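You operate a simulated robot arm through the tools that you are given. There is no shell and no other tool. Be economical: measure what you need, move in short steps, check, and stop when the job is done.

Carry out the task below with a simulated robot arm. There is one attempt and no reset: what you move stays moved.

JOB
Open the wide drawer.

The check looks at the end state, three seconds after you hand in, the way a careful person would. Anything else that was tipped, shoved, dropped, spilled or broken makes it a failure.

ROBOT AND FRAMES
A 6-joint arm with a two-finger parallel gripper, fixed in place. Base frame: the origin is at the foot of the arm, x ahead of it, y to its left, z up. Units: mm, degrees, N and s.
With the tool pointing down near the work surface it reaches from about 260 to 740 mm from the base axis. Its first joint turns from -66.0 to 66.0 degrees. Payload 2.45 kg.
The TCP is the grasp point between the finger pads, 24 mm short of the fingertips. In the tool frame z runs along the fingers and y along their closing line. The gripper opens to 68 mm. The fingers are 17 mm wide and 10 mm thick; the gripper's body (40 by 70 mm) begins 41 mm behind the TCP.
Orientation is told as [roll, pitch, yaw] about the base's x, y, z axes, in that order, counted from this pose: with the fingers straight down and closing along the base's y, the tool's x points along the base's -x, its y along +y and its z along -z.

CONTROLS
- The arm moves only by the tool apply_moves. Its argument "increments" is a list of rows, each an object (a shift or turn left out is 0, a gripper value left out holds the last) with "dp": the shift along the tool's x, y, z in mm, a list of three; "dr": the turn, a rotation vector about the tool's x, y, z in degrees, a list of three. In form: [{"dp": [x, y, z], "dr": [ax, ay, az]}, ...]. A call has 1 to 10 rows; each row is the pose to reach, as a shift and turn from the pose commanded when the call began, along the tool's axes at that moment. "claw" is the closure, from 0 (fully open) to 1 (shut), set as the call begins (left out, the last holds). Each row takes 0.2 s and may step no farther than 50 mm and 8.6 degrees from the row before; otherwise, or with a gripper value out of range, the whole call is refused. A pose out of reach is approached as far as the arm can. The call stops where the force on the tool passes 40 N (or 10 N more than at its start, if that is more) or the arm is blocked; 0.2 s more then pass. Each finger travels about 108 mm/s and halts on what it meets, pressing with about 27 N; the grip force reading is that of the motor and also rises with nothing between the fingers. The clock runs only during rows and for 0.2 s after the last one: add rows that repeat a pose to give the fingers time. It gives the time, the measured TCP pose, the force on the tool (base axes), the opening and the grip force at its end, in the units of the frame above (readings bear some noise).
- Cameras (640 x 400 px; columns grow to the right, rows downward): "scene" is fixed at [141.1, 404.1, 1447.5]; the picture's right is [-0.92, -0.39, 0.00], its down [-0.28, 0.66, -0.70] and it looks along [0.27, -0.64, -0.72] (base axes); focal length 332 px, centre (320, 200). "wrist" rides on the gripper at [84, 11, -75] in the tool frame; the picture's right is [-0.13, 0.99, 0.00], its down [-0.60, -0.08, -0.79] and it looks along [-0.79, -0.10, 0.61] (tool axes); focal length 251 px, centre (320, 200). There is no depth. A picture from a camera that has moved, and an enlarged one, comes with that camera's place and axes in the base frame and with its lens.
- get_image(camera): a new picture of that camera. The clock stands still meanwhile.
- enlarge(camera, box): a new picture of the part [left, top, right, bottom] of that camera's present view, enlarged. The clock stands still meanwhile.
- hand_in(): hands the job in; it is judged then, once.

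Work in short steps. Places have to be worked out from the pictures, the camera data and where the tool is seen: move nearer, look again, correct. Check each grasp and each placing, and mend what went wrong. You have 90 turns and 36 pictures in all, those below and enlarged ones among them. Open the gripper and draw the arm clear of the work before you hand the job in, unless the task says otherwise; then end with one line.

The tools are called by a JSON object that holds its "name" and its "arguments". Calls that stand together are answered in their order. apply_moves: Moves the arm, as the interface text tells. Its arguments: {"type":"object","properties":{"increments":{"type":"array","items":{"type":"object","properties":{"dp":{"type":"array","items":{"type":"number"}},"dr":{"type":"array","items":{"type":"number"}}}}},"claw":{"type":"number"}},"required":["increments"]} The other tools are called the same way: get_image (camera) takes a picture; enlarge (camera, box) takes an enlarged picture of a part of a camera's view; hand_in () hands the job in.

At the start:

```text
time_s: 0.0
eef_pos: [417.5, -174.9, 999.5]
orientation: [0.0, 0.0, 0.0]
force: [0.7, 0.2, -0.3]
gripper_width: 67.9
finger_force: 0.0
```

scene: 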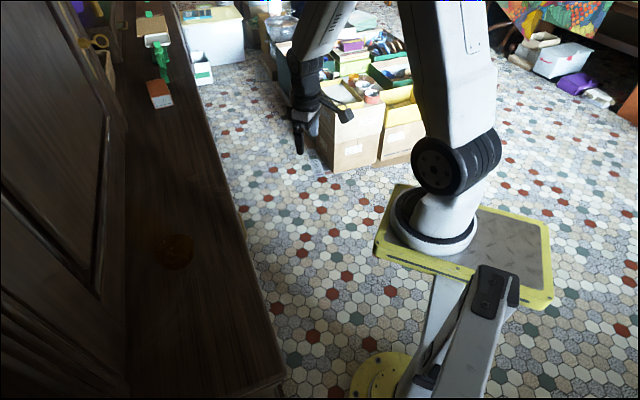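
wrist: 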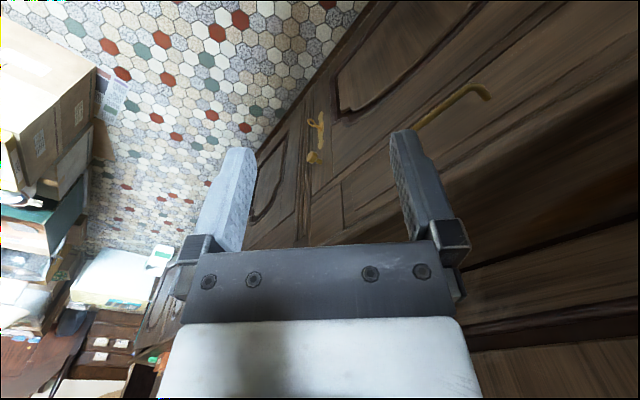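

The wrist view shows a wooden cabinet front with brass handles (that camera is mounted upside down). I'll look closer at both views.

{"name": "enlarge", "arguments": {"camera": "wrist", "box": [240, 0, 640, 250]}}

{"name": "enlarge", "arguments": {"camera": "scene", "box": [0, 0, 320, 200]}}

```text
1.60 times, centred on (440, 125) of wrist
camera zoom: at [333.1, -162.9, 1073.3], right [0.13, 0.99, 0.0], down [0.6, -0.08, 0.79], along [0.79, -0.1, -0.61], focal length 402 px, centre (128, 320)
```

zoom: 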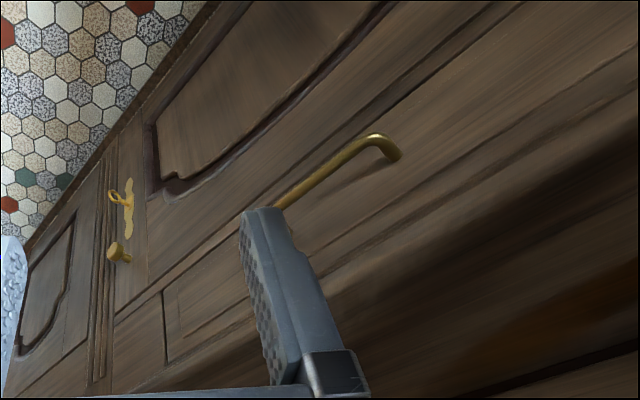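

```text
2.00 times, centred on (160, 100) of scene
camera zoom: at [141.1, 404.1, 1447.5], right [-0.92, -0.39, 0.0], down [-0.28, 0.66, -0.7], along [0.27, -0.64, -0.72], focal length 664 px, centre (640, 400)
```

zoom: 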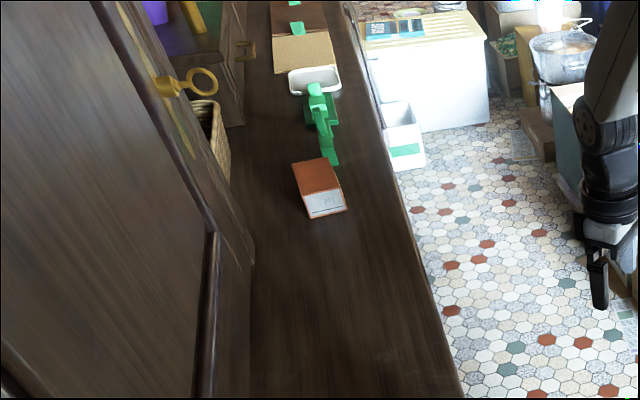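

The drawer front with the bar handle faces about (-0.71,-0.71), and the bar is roughly at x+y≈525, z≈775. I'll turn the tool to face it in place: yaw first, then tilt partway.

{"name": "apply_moves", "arguments": {"increments": [{"dr": [0, 0, -8]}, {"dr": [0, 0, -16]}, {"dr": [0, 0, -24]}, {"dr": [0, 0, -32]}, {"dr": [0, 0, -40]}, {"dr": [0, 0, -45]}]}}

{"name": "apply_moves", "arguments": {"increments": [{"dr": [0, -8, 0]}, {"dr": [0, -16, 0]}, {"dr": [0, -24, 0]}, {"dr": [0, -30, 0]}, {"dr": [0, -30, 0]}]}}

{"name": "get_image", "arguments": {"camera": "wrist"}}

```text
time_s: 1.4
eef_pos: [417.9, -175.8, 998.4]
orientation: [0.0, 0.1, 45.1]
force: [-0.4, 0.0, -0.1]
gripper_width: 68.1
finger_force: 0.1
```

```text
time_s: 2.6
eef_pos: [418.3, -173.3, 997.8]
orientation: [-0.1, -30.1, 45.0]
force: [0.2, 0.3, -0.3]
gripper_width: 68.0
finger_force: 0.0
```

```text
31 pictures are left
camera wrist: at [332.1, -243.9, 1020.6], right [-0.62, 0.78, 0.06], down [0.14, 0.03, 0.99], along [0.77, 0.62, -0.13], focal length 251 px, centre (320, 200)
```

wrist: 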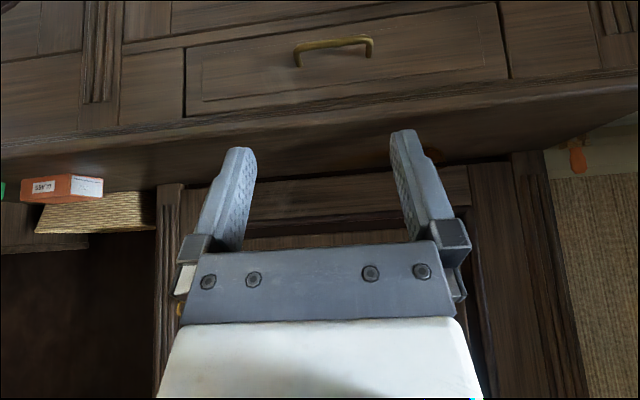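

The wide drawer with its bar pull is clearly visible. I'll lower by 150 mm for a level look at the whole front.

{"name": "apply_moves", "arguments": {"increments": [{"dp": [20, 0, 34.6]}, {"dp": [40, 0, 69.3]}, {"dp": [60, 0, 104]}, {"dp": [75, 0, 130]}, {"dp": [75, 0, 130]}]}}

{"name": "get_image", "arguments": {"camera": "wrist"}}

```text
time_s: 3.8
eef_pos: [414.5, -173.3, 847.8]
orientation: [0.0, -30.1, 45.1]
force: [0.6, 0.1, -1.0]
gripper_width: 68.0
finger_force: 0.1
```

```text
30 pictures are left
camera wrist: at [328.3, -243.5, 871.7], right [-0.62, 0.78, 0.06], down [0.14, 0.03, 0.99], along [0.77, 0.62, -0.13], focal length 251 px, centre (320, 200)
```

wrist: 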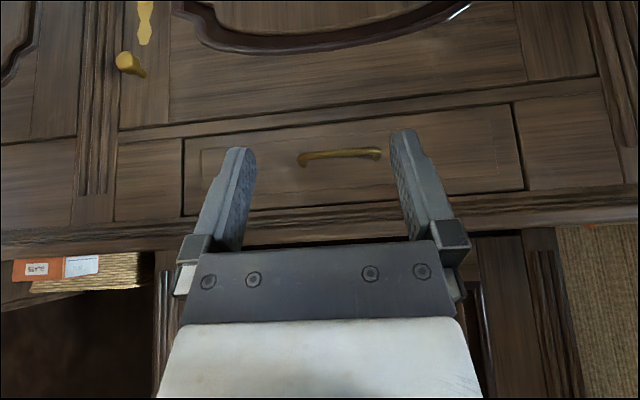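

Only one drawer, with its bar centre at about (544,-33,777), roughly 97 mm long and horizontal. I'll finish tilting the tool to horizontal, then roll it so the fingers close vertically.

{"name": "apply_moves", "arguments": {"increments": [{"dr": [0, -8, 0]}, {"dr": [0, -16, 0]}, {"dr": [0, -24, 0]}, {"dr": [0, -32, 0]}, {"dr": [0, -40, 0]}, {"dr": [0, -48, 0]}, {"dr": [0, -56, 0]}, {"dr": [0, -60, 0]}, {"dr": [0, -60, 0]}]}}

{"name": "apply_moves", "arguments": {"increments": [{"dr": [0, 0, -8]}, {"dr": [0, 0, -16]}, {"dr": [0, 0, -24]}, {"dr": [0, 0, -32]}, {"dr": [0, 0, -40]}, {"dr": [0, 0, -45]}, {"dr": [0, 0, -45]}]}}

{"name": "apply_moves", "arguments": {"increments": [{"dr": [0, 0, -8]}, {"dr": [0, 0, -16]}, {"dr": [0, 0, -24]}, {"dr": [0, 0, -32]}, {"dr": [0, 0, -40]}, {"dr": [0, 0, -45]}, {"dr": [0, 0, -45]}]}}

{"name": "get_image", "arguments": {"camera": "wrist"}}

{"name": "get_image", "arguments": {"camera": "scene"}}

```text
time_s: 5.8
eef_pos: [440.1, -206.6, 850.6]
orientation: [103.7, -89.7, -58.5]
force: [0.9, 0.2, 0.4]
gripper_width: 68.0
finger_force: 0.0
out of reach, approached as far as the arm can: row 3, 4, 5, 6, 7, 8, 9
```

```text
time_s: 7.4
eef_pos: [525.9, -337.1, 784.8]
orientation: [-90.1, -47.9, 135.1]
force: [0.2, -0.3, -0.6]
gripper_width: 68.1
finger_force: 0.0
out of reach, approached as far as the arm can: row 1, 2, 3, 4, 5, 6, 7
```

```text
time_s: 9.0
eef_pos: [525.4, -334.4, 784.1]
orientation: [-90.0, -44.1, 135.0]
force: [0.3, 1.2, -0.9]
gripper_width: 68.0
finger_force: 0.0
out of reach, approached as far as the arm can: row 1, 2, 3, 4, 5, 6, 7
```

```text
29 pictures are left
camera wrist: at [509.8, -424.1, 717.9], right [-0.55, 0.55, -0.62], down [-0.83, -0.29, 0.48], along [0.08, 0.78, 0.62], focal length 251 px, centre (320, 200)
```

wrist: 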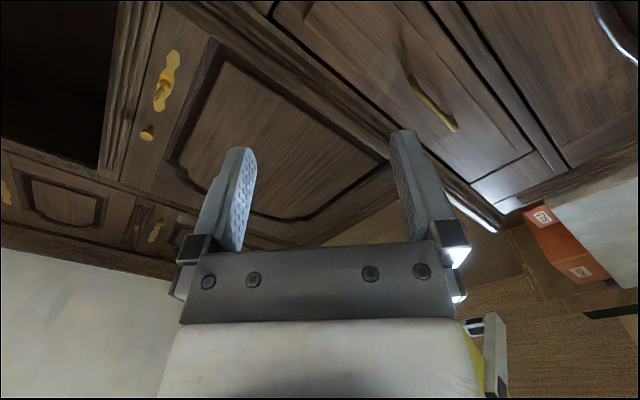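

```text
28 pictures are left
```

scene: 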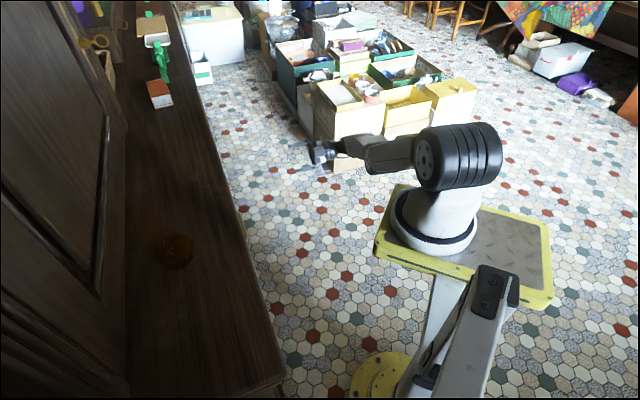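

That roll direction ran past a wrist limit and the arm drifted to u≈607, still well clear of everything. Rolling the other way should be inside the joint range, so I'll begin undoing the roll and watch the response.

{"name": "apply_moves", "arguments": {"increments": [{"dr": [0, 0, 8]}, {"dr": [0, 0, 16]}, {"dr": [0, 0, 24]}]}}

```text
time_s: 9.8
eef_pos: [525.0, -334.0, 782.7]
orientation: [-90.3, -68.2, 135.2]
force: [-0.3, -0.6, 0.0]
gripper_width: 67.9
finger_force: 0.0
```

The commanded pose follows the actual one, and this roll direction works without complaint. I'll continue rolling to bring the closing line vertical.

{"name": "apply_moves", "arguments": {"increments": [{"dr": [0, 0, 8]}, {"dr": [0, 0, 16]}, {"dr": [0, 0, 24]}, {"dr": [0, 0, 32]}, {"dr": [0, 0, 40]}, {"dr": [0, 0, 48]}, {"dr": [0, 0, 56]}, {"dr": [0, 0, 56]}]}}

{"name": "apply_moves", "arguments": {"increments": [{"dr": [0, 0, 8]}, {"dr": [0, 0, 16]}, {"dr": [0, 0, 24]}, {"dr": [0, 0, 32]}, {"dr": [0, 0, 40]}, {"dr": [0, 0, 48]}, {"dr": [0, 0, 56]}, {"dr": [0, 0, 56]}]}}

```text
time_s: 11.6
eef_pos: [524.9, -333.8, 782.9]
orientation: [90.0, -55.8, -45.1]
force: [-0.5, 0.8, 0.2]
gripper_width: 68.1
finger_force: 0.0
```

```text
time_s: 13.4
eef_pos: [525.5, -334.5, 782.3]
orientation: [90.0, 0.2, -45.0]
force: [0.3, -0.8, 1.1]
gripper_width: 68.3
finger_force: 0.0
```

The tool is now horizontal, facing the drawer, with the fingers closing vertically. I'll move diagonally to a standoff about 70 mm in front of the bar.

{"name": "apply_moves", "arguments": {"increments": [{"dp": [25, -1, 30]}, {"dp": [55, -2, 60]}, {"dp": [90, -3, 90]}, {"dp": [125, -4, 115]}, {"dp": [160, -5, 140]}, {"dp": [199, -5, 150]}, {"dp": [199, -5, 150]}]}}

{"name": "get_image", "arguments": {"camera": "wrist"}}

```text
time_s: 15.0
eef_pos: [583.0, -237.1, 728.9]
orientation: [90.9, -14.5, -45.7]
force: [0.6, 0.2, 0.2]
gripper_width: 68.0
finger_force: 0.0
out of reach, approached as far as the arm can: row 1, 2, 3, 4, 5, 6, 7
stopped in row 7: the arm was blocked; the commanded pose is now the measured one
```

```text
27 pictures are left
camera wrist: at [470.3, -228.2, 716.9], right [-0.1, 0.08, 0.99], down [-0.14, -0.99, 0.06], along [0.98, -0.14, 0.11], focal length 251 px, centre (320, 200)
```

wrist: 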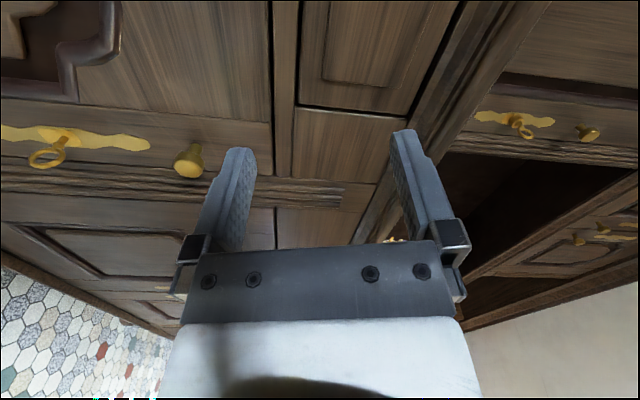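

Level orientation near the bar is beyond the wrist's limits. I'll switch to a 45° downward approach, which was reachable before, backing off and rising while tilting down.

{"name": "apply_moves", "arguments": {"increments": [{"dp": [0, 10, -20], "dr": [6, 0, 0]}, {"dp": [0, 25, -40], "dr": [13, 0, 0]}, {"dp": [0, 45, -60], "dr": [20, 0, 0]}, {"dp": [0, 65, -70], "dr": [27, 0, 0]}, {"dp": [0, 85, -80], "dr": [34, 0, 0]}, {"dp": [0, 105, -80], "dr": [40, 0, 0]}, {"dp": [0, 120, -80], "dr": [45, 0, 0]}, {"dp": [0, 120, -80], "dr": [45, 0, 0]}]}}

```text
time_s: 16.8
eef_pos: [499.6, -268.2, 839.5]
orientation: [45.7, -14.0, -45.8]
force: [-0.2, -0.5, -0.2]
gripper_width: 68.0
finger_force: 0.0
out of reach, approached as far as the arm can: row 1, 2
```

Good. Now I'll level the residual 14° skew about the approach axis.

{"name": "apply_moves", "arguments": {"increments": [{"dr": [0, 5, 5]}, {"dr": [0, 9.9, 9.9]}, {"dr": [0, 9.9, 9.9]}]}}

{"name": "apply_moves", "arguments": {"increments": [{"dp": [40, 7, 7]}, {"dp": [80, 14, 14]}, {"dp": [110, 21, 21]}, {"dp": [135, 28, 28]}, {"dp": [135, 28, 28]}]}}

{"name": "get_image", "arguments": {"camera": "wrist"}}

```text
time_s: 17.6
eef_pos: [499.5, -269.3, 839.1]
orientation: [45.7, 0.1, -45.7]
force: [-0.3, -0.2, -0.6]
gripper_width: 68.2
finger_force: 0.0
```

```text
time_s: 18.8
eef_pos: [434.3, -143.2, 839.5]
orientation: [45.8, -0.1, -45.6]
force: [0.2, 0.1, -0.5]
gripper_width: 68.1
finger_force: 0.0
```

```text
26 pictures are left
camera wrist: at [342.8, -115.1, 899.3], right [0.58, 0.39, 0.71], down [-0.02, -0.87, 0.5], along [0.81, -0.31, -0.5], focal length 251 px, centre (320, 200)
```

wrist: 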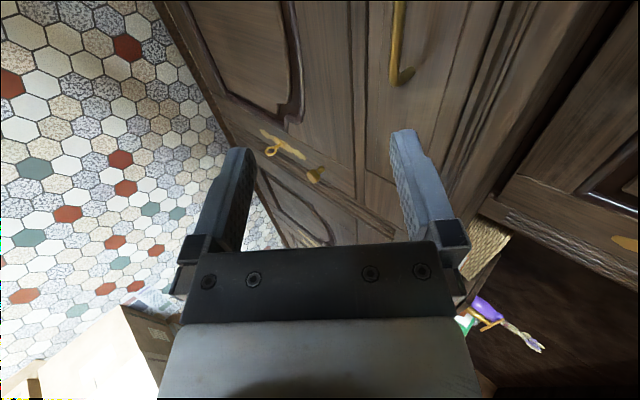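

The bar is ahead at n≈361, z≈780. I'll move 60 mm nearer horizontally, narrow the gripper a bit, and look again.

{"name": "apply_moves", "arguments": {"increments": [{"dp": [0, 20, 20]}, {"dp": [0, 42.4, 42.4]}, {"dp": [0, 42.4, 42.4]}], "claw": 0.3}}

{"name": "get_image", "arguments": {"camera": "wrist"}}

{"name": "get_image", "arguments": {"camera": "scene"}}

```text
time_s: 19.6
eef_pos: [477.1, -103.0, 841.3]
orientation: [45.8, 0.0, -45.5]
force: [-0.9, -1.1, -0.6]
gripper_width: 47.9
finger_force: 0.1
```

```text
25 pictures are left
camera wrist: at [385.1, -75.1, 901.1], right [0.58, 0.39, 0.71], down [-0.02, -0.87, 0.5], along [0.81, -0.31, -0.5], focal length 251 px, centre (320, 200)
```

wrist: 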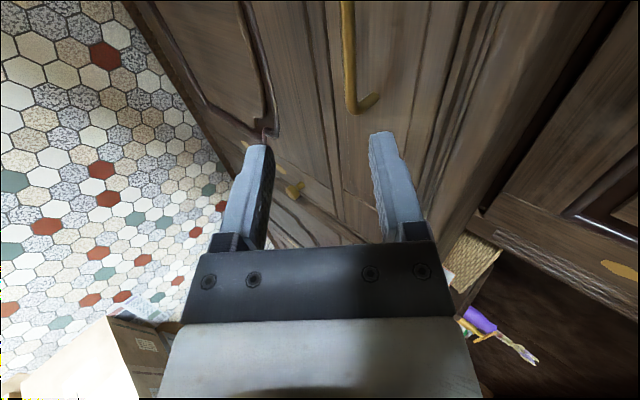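

```text
24 pictures are left
```

scene: 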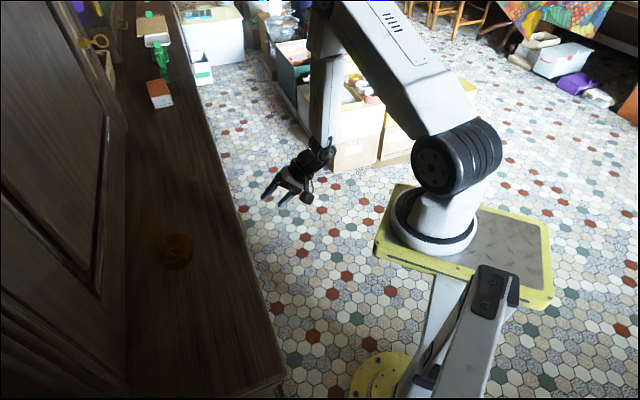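

I can see the bar's end bend and its foot. I'll enlarge to measure the bar and its standoff accurately.

{"name": "enlarge", "arguments": {"camera": "wrist", "box": [240, 0, 480, 150]}}

```text
2.67 times, centred on (360, 75) of wrist
camera zoom: at [385.1, -75.1, 901.1], right [0.58, 0.39, 0.71], down [-0.02, -0.87, 0.5], along [0.81, -0.31, -0.5], focal length 670 px, centre (213, 533)
```

zoom: 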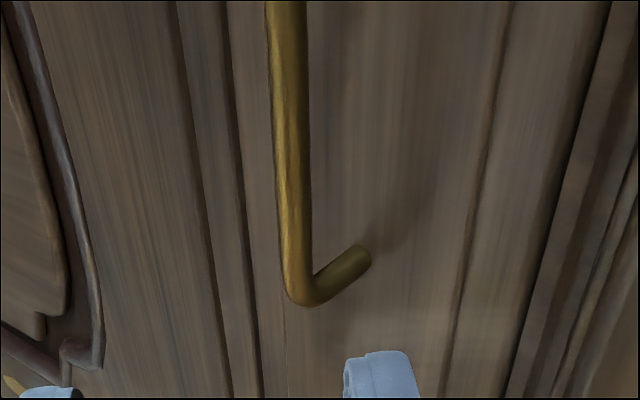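

Geometry agrees: bar axis at n≈361, z≈777, about 10 mm thick, centre u≈405, drawer face at n≈389. I'll narrow the fingers to about 28 mm and go to a pre-grasp 45 mm back along the fingers.

{"name": "apply_moves", "arguments": {"increments": [{"dp": [0, 12, 27]}, {"dp": [0, 24.3, 54.3]}, {"dp": [0, 24.3, 54.3]}], "claw": 0.59}}

{"name": "get_image", "arguments": {"camera": "wrist"}}

```text
time_s: 20.4
eef_pos: [518.2, -67.0, 818.9]
orientation: [45.8, 0.0, -45.8]
force: [-0.2, 0.4, -0.4]
gripper_width: 27.9
finger_force: 0.1
```

```text
22 pictures are left
camera wrist: at [426.7, -37.1, 878.8], right [0.58, 0.39, 0.71], down [-0.02, -0.87, 0.5], along [0.81, -0.31, -0.5], focal length 251 px, centre (320, 200)
```

wrist: 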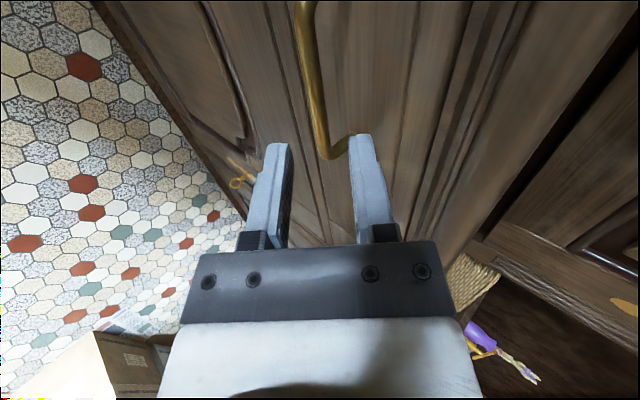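

The bar lines up between the fingers (n≈362, z≈777). I'll advance 45 mm along the fingers.

{"name": "apply_moves", "arguments": {"increments": [{"dp": [0, 0, 15]}, {"dp": [0, 0, 30]}, {"dp": [0, 0, 38]}, {"dp": [0, 0, 45]}, {"dp": [0, 0, 45]}]}}

{"name": "enlarge", "arguments": {"camera": "wrist", "box": [200, 100, 440, 250]}}

```text
time_s: 21.6
eef_pos: [541.6, -42.6, 788.6]
orientation: [45.7, -0.1, -45.7]
force: [-1.0, 0.5, 0.2]
gripper_width: 27.8
finger_force: 0.2
```

```text
2.67 times, centred on (320, 175) of wrist
camera zoom: at [448.9, -13.2, 849.6], right [0.58, 0.39, 0.71], down [-0.02, -0.87, 0.5], along [0.81, -0.31, -0.5], focal length 670 px, centre (320, 267)
```

zoom: 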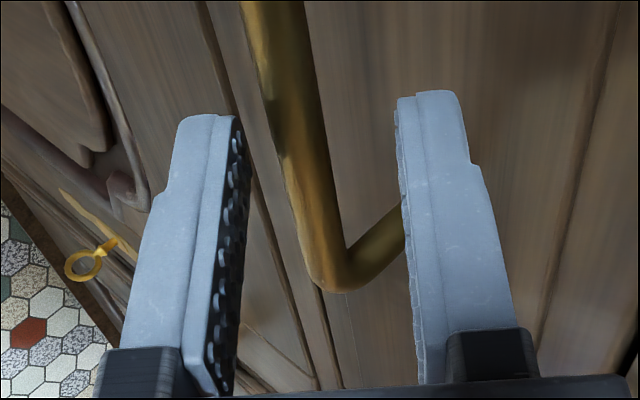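

The bar runs between the pads. I'll close the gripper.

{"name": "apply_moves", "arguments": {"increments": [{}, {}, {}, {}], "claw": 1.0}}

```text
time_s: 22.6
eef_pos: [538.5, -44.0, 788.0]
orientation: [45.2, 0.1, -45.7]
force: [-4.8, -18.2, -33.2]
gripper_width: 9.5
finger_force: 30.5
```

The bar is held (9.5 mm), but the grip is off-centre, pushing the tool down. I'll shift a little along -y to relieve it.

{"name": "apply_moves", "arguments": {"increments": [{"dp": [0, -2.5, 0]}, {"dp": [0, -5, 0]}, {"dp": [0, -5, 0]}]}}

```text
time_s: 23.4
eef_pos: [539.5, -43.0, 787.3]
orientation: [46.1, -0.2, -45.4]
force: [-1.1, 1.4, -0.8]
gripper_width: 9.7
finger_force: 31.4
```

Strain is gone and the grip holds. Now I'll pull straight out in small steps.

{"name": "apply_moves", "arguments": {"increments": [{"dp": [0, -3.6, -3.5]}, {"dp": [0, -7.2, -7]}, {"dp": [0, -14.3, -14]}, {"dp": [0, -21.5, -21]}, {"dp": [0, -21.5, -21]}]}}

{"name": "get_image", "arguments": {"camera": "wrist"}}

```text
time_s: 24.4
eef_pos: [518.2, -64.1, 786.5]
orientation: [46.6, -0.3, -45.7]
force: [-3.5, 0.8, 7.0]
gripper_width: 9.9
finger_force: 31.3
stopped in row 5: the force on the tool passed its limit (the readings are from after the stop); the commanded pose is now the measured one
```

```text
20 pictures are left
camera wrist: at [425.6, -35.8, 846.0], right [0.58, 0.39, 0.72], down [-0.03, -0.87, 0.49], along [0.82, -0.3, -0.49], focal length 251 px, centre (320, 200)
```

wrist: 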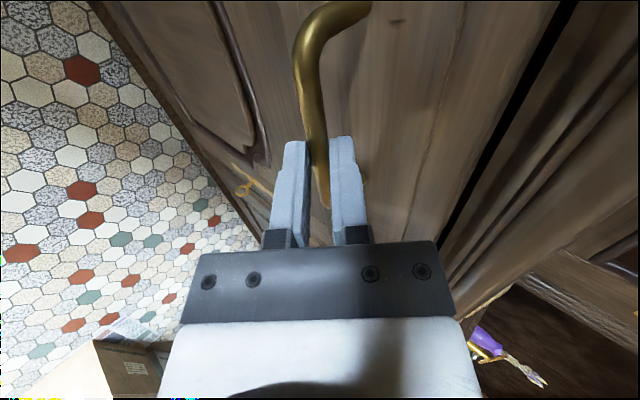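

The bar stayed in the grip through 30 mm, so the drawer is moving; the force limit was briefly passed. I'll continue pulling more gently.

{"name": "apply_moves", "arguments": {"increments": [{"dp": [0, -3.6, -3.5]}, {"dp": [0, -7.2, -7]}, {"dp": [0, -10.8, -10.5]}, {"dp": [0, -14.3, -14]}, {"dp": [0, -17.9, -17.5]}, {"dp": [0, -21.5, -21]}, {"dp": [0, -25, -24.5]}, {"dp": [0, -28.6, -28]}]}}

```text
time_s: 26.3
eef_pos: [490.6, -92.2, 787.2]
orientation: [46.9, -0.4, -45.4]
force: [-4.8, 0.5, 7.8]
gripper_width: 9.6
finger_force: 30.6
stopped in row 8: the force on the tool passed its limit (the readings are from after the stop); the commanded pose is now the measured one
```

Another 40 mm gained. Continuing at the same gentle rate.

{"name": "apply_moves", "arguments": {"increments": [{"dp": [0, -3.6, -3.4]}, {"dp": [0, -7.3, -6.8]}, {"dp": [0, -10.9, -10.2]}, {"dp": [0, -14.6, -13.6]}, {"dp": [0, -18.2, -17]}, {"dp": [0, -21.9, -20.4]}, {"dp": [0, -25.5, -23.8]}, {"dp": [0, -29.2, -27.3]}]}}

{"name": "get_image", "arguments": {"camera": "scene"}}

```text
time_s: 27.6
eef_pos: [471.5, -111.3, 786.7]
orientation: [47.4, -0.4, -45.5]
force: [-4.0, 0.0, 5.8]
gripper_width: 9.8
finger_force: 30.8
stopped in row 6: the force on the tool passed its limit (the readings are from after the stop); the commanded pose is now the measured one
```

```text
19 pictures are left
```

scene: 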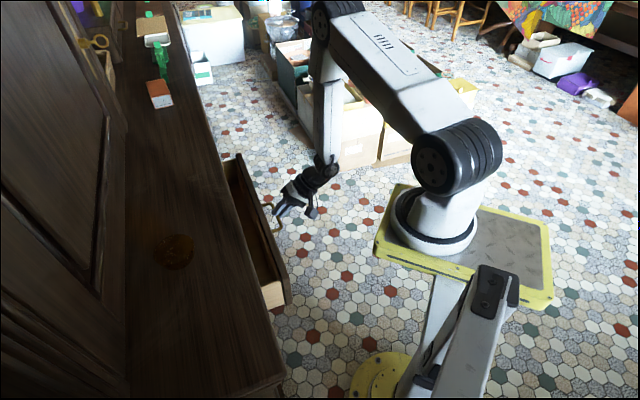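

The drawer is visibly open about 97 mm, straight. I'll keep going with slower steps.

{"name": "apply_moves", "arguments": {"increments": [{"dp": [0, -2.9, -2.7]}, {"dp": [0, -5.9, -5.4]}, {"dp": [0, -8.8, -8.1]}, {"dp": [0, -11.8, -10.8]}, {"dp": [0, -14.7, -13.5]}, {"dp": [0, -17.7, -16.2]}, {"dp": [0, -20.6, -18.9]}, {"dp": [0, -23.5, -21.6]}, {"dp": [0, -26.5, -24.3]}, {"dp": [0, -29.4, -27.1]}]}}

{"name": "apply_moves", "arguments": {"increments": [{"dp": [0, -2.9, -2.7]}, {"dp": [0, -5.9, -5.4]}, {"dp": [0, -8.8, -8.1]}, {"dp": [0, -11.8, -10.8]}, {"dp": [0, -14.7, -13.5]}, {"dp": [0, -17.7, -16.2]}, {"dp": [0, -20.6, -18.9]}, {"dp": [0, -23.5, -21.6]}, {"dp": [0, -26.5, -24.3]}, {"dp": [0, -29.4, -27.1]}]}}

```text
time_s: 28.8
eef_pos: [460.8, -123.7, 785.6]
orientation: [47.9, -0.4, -45.4]
force: [-3.6, 0.8, 6.3]
gripper_width: 9.7
finger_force: 30.9
stopped in row 5: the force on the tool passed its limit (the readings are from after the stop); the commanded pose is now the measured one
```

```text
time_s: 30.0
eef_pos: [447.3, -136.2, 786.5]
orientation: [48.4, -0.5, -45.3]
force: [-4.0, 1.1, 7.1]
gripper_width: 9.8
finger_force: 30.8
stopped in row 5: the force on the tool passed its limit (the readings are from after the stop); the commanded pose is now the measured one
```

About 133 mm open now. I'll continue, with the direction adjusted to the present tilt.

{"name": "apply_moves", "arguments": {"increments": [{"dp": [0, -3.7, -3.3]}, {"dp": [0, -7.5, -6.6]}, {"dp": [0, -11.2, -10]}, {"dp": [0, -15, -13.3]}, {"dp": [0, -18.7, -16.6]}, {"dp": [0, -22.4, -19.9]}, {"dp": [0, -26.2, -23.2]}, {"dp": [0, -29.9, -26.6]}]}}

{"name": "apply_moves", "arguments": {"increments": [{"dp": [0, -3.7, -3.3]}, {"dp": [0, -7.5, -6.6]}, {"dp": [0, -11.2, -10]}, {"dp": [0, -15, -13.3]}, {"dp": [0, -18.7, -16.6]}, {"dp": [0, -22.4, -19.9]}]}}

{"name": "get_image", "arguments": {"camera": "scene"}}

```text
time_s: 30.9
eef_pos: [437.2, -144.6, 786.2]
orientation: [48.8, -0.5, -45.3]
force: [-4.6, 0.7, 6.4]
gripper_width: 9.6
finger_force: 31.1
stopped in row 4: the force on the tool passed its limit (the readings are from after the stop); the commanded pose is now the measured one
```

```text
time_s: 31.8
eef_pos: [424.9, -157.2, 785.8]
orientation: [49.4, -0.6, -45.2]
force: [-4.5, 0.6, 5.2]
gripper_width: 9.6
finger_force: 31.0
stopped in row 4: the force on the tool passed its limit (the readings are from after the stop); the commanded pose is now the measured one
```

```text
18 pictures are left
```

scene: 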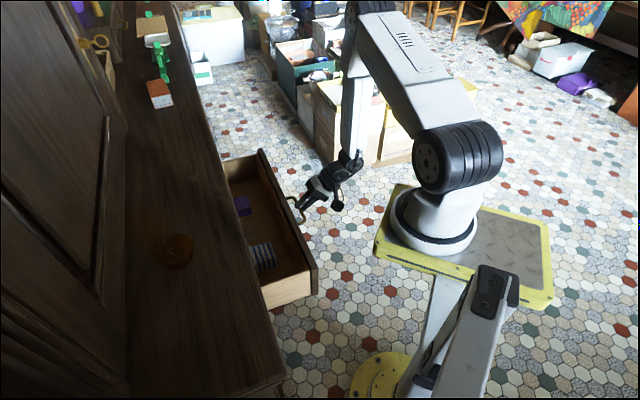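

About 163 mm open and the contents are undisturbed. I'll pull a bit more to make it clearly open.

{"name": "apply_moves", "arguments": {"increments": [{"dp": [0, -3.8, -3.2]}, {"dp": [0, -7.6, -6.5]}, {"dp": [0, -11.4, -9.8]}, {"dp": [0, -15.2, -13]}, {"dp": [0, -19, -16.2]}]}}

{"name": "apply_moves", "arguments": {"increments": [{"dp": [0, -3.8, -3.2]}, {"dp": [0, -7.6, -6.5]}, {"dp": [0, -11.4, -9.8]}, {"dp": [0, -15.2, -13]}, {"dp": [0, -19, -16.2]}]}}

{"name": "apply_moves", "arguments": {"increments": [{"dp": [0, -3.8, -3.2]}, {"dp": [0, -7.6, -6.5]}, {"dp": [0, -11.4, -9.8]}, {"dp": [0, -15.2, -13]}, {"dp": [0, -19, -16.2]}]}}

{"name": "get_image", "arguments": {"camera": "scene"}}

```text
time_s: 32.6
eef_pos: [417.0, -164.9, 785.3]
orientation: [49.8, -0.7, -45.1]
force: [-3.4, 0.0, 7.0]
gripper_width: 9.7
finger_force: 31.9
stopped in row 3: the force on the tool passed its limit (the readings are from after the stop); the commanded pose is now the measured one
```

```text
time_s: 33.6
eef_pos: [404.4, -179.9, 785.0]
orientation: [50.3, -0.7, -45.1]
force: [-3.9, 0.8, 8.1]
gripper_width: 9.9
finger_force: 31.2
stopped in row 4: the force on the tool passed its limit (the readings are from after the stop); the commanded pose is now the measured one
```

```text
time_s: 34.3
eef_pos: [397.4, -184.7, 785.7]
orientation: [50.8, -0.8, -44.8]
force: [-3.5, 0.0, 5.9]
gripper_width: 9.9
finger_force: 31.0
stopped in row 3: the force on the tool passed its limit (the readings are from after the stop); the commanded pose is now the measured one
```

```text
17 pictures are left
```

scene: 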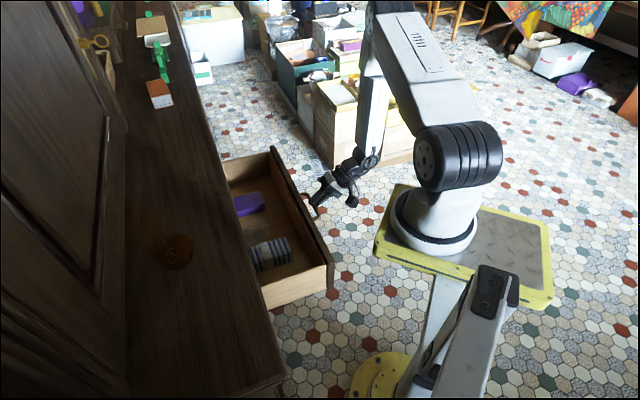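

About 200 mm open and running smoothly. I'll go on a little more, watching for the end stop.

{"name": "apply_moves", "arguments": {"increments": [{"dp": [0, -3.8, -3.2]}, {"dp": [0, -7.7, -6.3]}, {"dp": [0, -11.5, -9.5]}, {"dp": [0, -15.4, -12.7]}, {"dp": [0, -19.2, -15.9]}]}}

{"name": "apply_moves", "arguments": {"increments": [{"dp": [0, -3.8, -3.2]}, {"dp": [0, -7.7, -6.3]}, {"dp": [0, -11.5, -9.5]}, {"dp": [0, -15.4, -12.7]}, {"dp": [0, -19.2, -15.9]}]}}

{"name": "apply_moves", "arguments": {"increments": [{"dp": [0, -3.8, -3.2]}, {"dp": [0, -7.7, -6.3]}, {"dp": [0, -11.5, -9.5]}, {"dp": [0, -15.4, -12.7]}, {"dp": [0, -19.2, -15.9]}]}}

{"name": "get_image", "arguments": {"camera": "scene"}}

```text
time_s: 35.0
eef_pos: [391.3, -192.0, 785.5]
orientation: [51.3, -0.8, -44.7]
force: [-3.1, 1.0, 6.4]
gripper_width: 9.8
finger_force: 31.4
stopped in row 3: the force on the tool passed its limit (the readings are from after the stop); the commanded pose is now the measured one
```

```text
time_s: 35.6
eef_pos: [385.3, -196.9, 785.2]
orientation: [51.8, -0.9, -44.6]
force: [-4.3, 1.0, 6.2]
gripper_width: 9.7
finger_force: 31.2
stopped in row 2: the force on the tool passed its limit (the readings are from after the stop); the commanded pose is now the measured one
```

```text
time_s: 36.4
eef_pos: [376.4, -205.8, 783.7]
orientation: [52.5, -0.9, -44.6]
force: [-2.9, -0.1, 5.4]
gripper_width: 9.7
finger_force: 31.4
stopped in row 3: the force on the tool passed its limit (the readings are from after the stop); the commanded pose is now the measured one
```

```text
16 pictures are left
```

scene: 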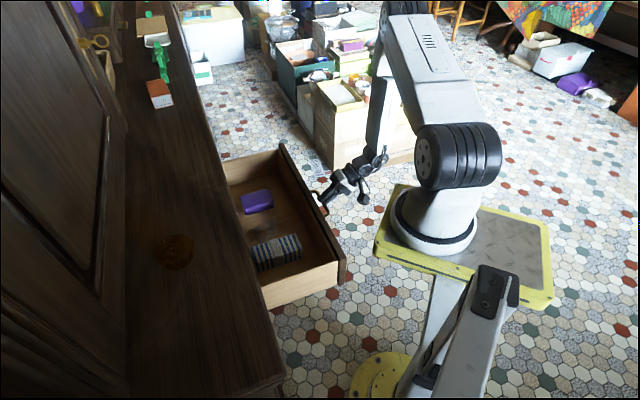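

About 230 mm open. A few more gentle pulls, with slower steps, will show whether the stop is near.

{"name": "apply_moves", "arguments": {"increments": [{"dp": [0, -1.6, -1.2]}, {"dp": [0, -3.2, -2.4]}, {"dp": [0, -4.8, -3.7]}, {"dp": [0, -6.3, -4.9]}, {"dp": [0, -7.9, -6.1]}, {"dp": [0, -9.5, -7.3]}, {"dp": [0, -11.1, -8.5]}, {"dp": [0, -12.7, -9.7]}, {"dp": [0, -14.3, -11]}, {"dp": [0, -15.9, -12.2]}]}}

{"name": "apply_moves", "arguments": {"increments": [{"dp": [0, -1.6, -1.2]}, {"dp": [0, -3.2, -2.4]}, {"dp": [0, -4.8, -3.7]}, {"dp": [0, -6.3, -4.9]}, {"dp": [0, -7.9, -6.1]}, {"dp": [0, -9.5, -7.3]}, {"dp": [0, -11.1, -8.5]}, {"dp": [0, -12.7, -9.7]}, {"dp": [0, -14.3, -11]}, {"dp": [0, -15.9, -12.2]}]}}

```text
time_s: 37.3
eef_pos: [373.5, -209.4, 785.5]
orientation: [52.9, -0.9, -44.3]
force: [-4.5, 1.0, 7.1]
gripper_width: 10.0
finger_force: 31.4
stopped in row 4: the force on the tool passed its limit (the readings are from after the stop); the commanded pose is now the measured one
```

```text
time_s: 38.4
eef_pos: [368.8, -215.4, 785.3]
orientation: [53.6, -0.9, -44.3]
force: [-3.6, 0.5, 6.1]
gripper_width: 9.9
finger_force: 31.0
stopped in row 5: the force on the tool passed its limit (the readings are from after the stop); the commanded pose is now the measured one
```

About 242 mm open — ample. I'll release by opening only slightly, so the rear finger doesn't push the drawer front.

{"name": "apply_moves", "arguments": {"increments": [{}, {}, {}], "claw": 0.65}}

{"name": "apply_moves", "arguments": {"increments": [{"dp": [0, 0, -10]}, {"dp": [0, 0, -20]}, {"dp": [0, 0, -35]}, {"dp": [0, 0, -50]}, {"dp": [0, 0, -70]}, {"dp": [0, 0, -70]}]}}

{"name": "get_image", "arguments": {"camera": "wrist"}}

```text
time_s: 39.2
eef_pos: [368.9, -214.7, 785.2]
orientation: [53.4, -1.1, -44.1]
force: [1.0, -0.8, -0.2]
gripper_width: 23.9
finger_force: 0.0
```

```text
time_s: 40.6
eef_pos: [375.8, -230.8, 821.3]
orientation: [53.3, -1.0, -44.1]
force: [0.6, 0.9, 0.6]
gripper_width: 23.8
finger_force: 0.1
out of reach, approached as far as the arm can: row 1, 2, 3, 4, 5, 6
```

```text
15 pictures are left
camera wrist: at [276.4, -209.3, 873.5], right [0.49, 0.35, 0.8], down [-0.05, -0.91, 0.42], along [0.87, -0.25, -0.43], focal length 251 px, centre (320, 200)
```

wrist: 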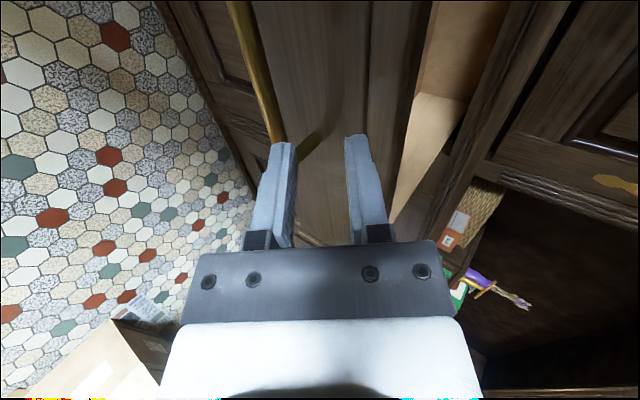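

The fingers are clear above the bar. I'll now rise straight up.

{"name": "apply_moves", "arguments": {"increments": [{"dp": [-2, 15, -20]}, {"dp": [-5, 30, -40]}, {"dp": [-10, 48, -64]}, {"dp": [-15, 66, -88]}, {"dp": [-15, 66, -88]}]}}

{"name": "get_image", "arguments": {"camera": "scene"}}

```text
time_s: 41.8
eef_pos: [384.4, -250.6, 929.9]
orientation: [53.3, -1.0, -44.2]
force: [0.0, -0.1, 0.6]
gripper_width: 24.0
finger_force: 0.1
out of reach, approached as far as the arm can: row 1, 2, 3, 4, 5
```

```text
14 pictures are left
```

scene: 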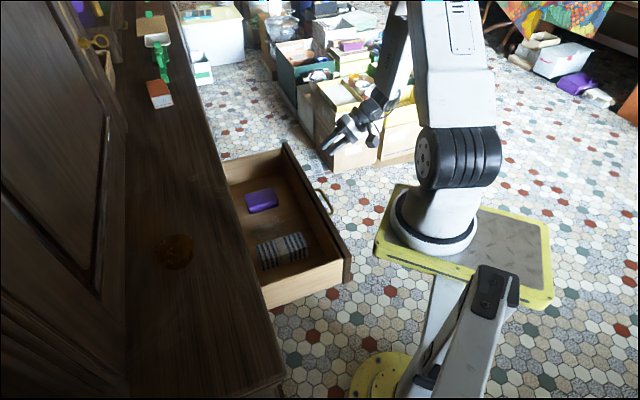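

The drawer stands wide open and the arm is clear of it. I'll open the gripper fully.

{"name": "apply_moves", "arguments": {"increments": [{}, {}, {}], "claw": 0}}

{"name": "hand_in", "arguments": {}}

```text
time_s: 42.6
eef_pos: [384.9, -250.6, 928.7]
orientation: [53.3, -1.0, -44.1]
force: [-0.1, -0.3, -1.1]
gripper_width: 67.9
finger_force: 0.0
```

```text
The job is handed in.
```

The wide drawer is open by about 240 mm (I didn't reach its end stop), the last picture shows nothing else disturbed, and the arm is clear with the gripper open.
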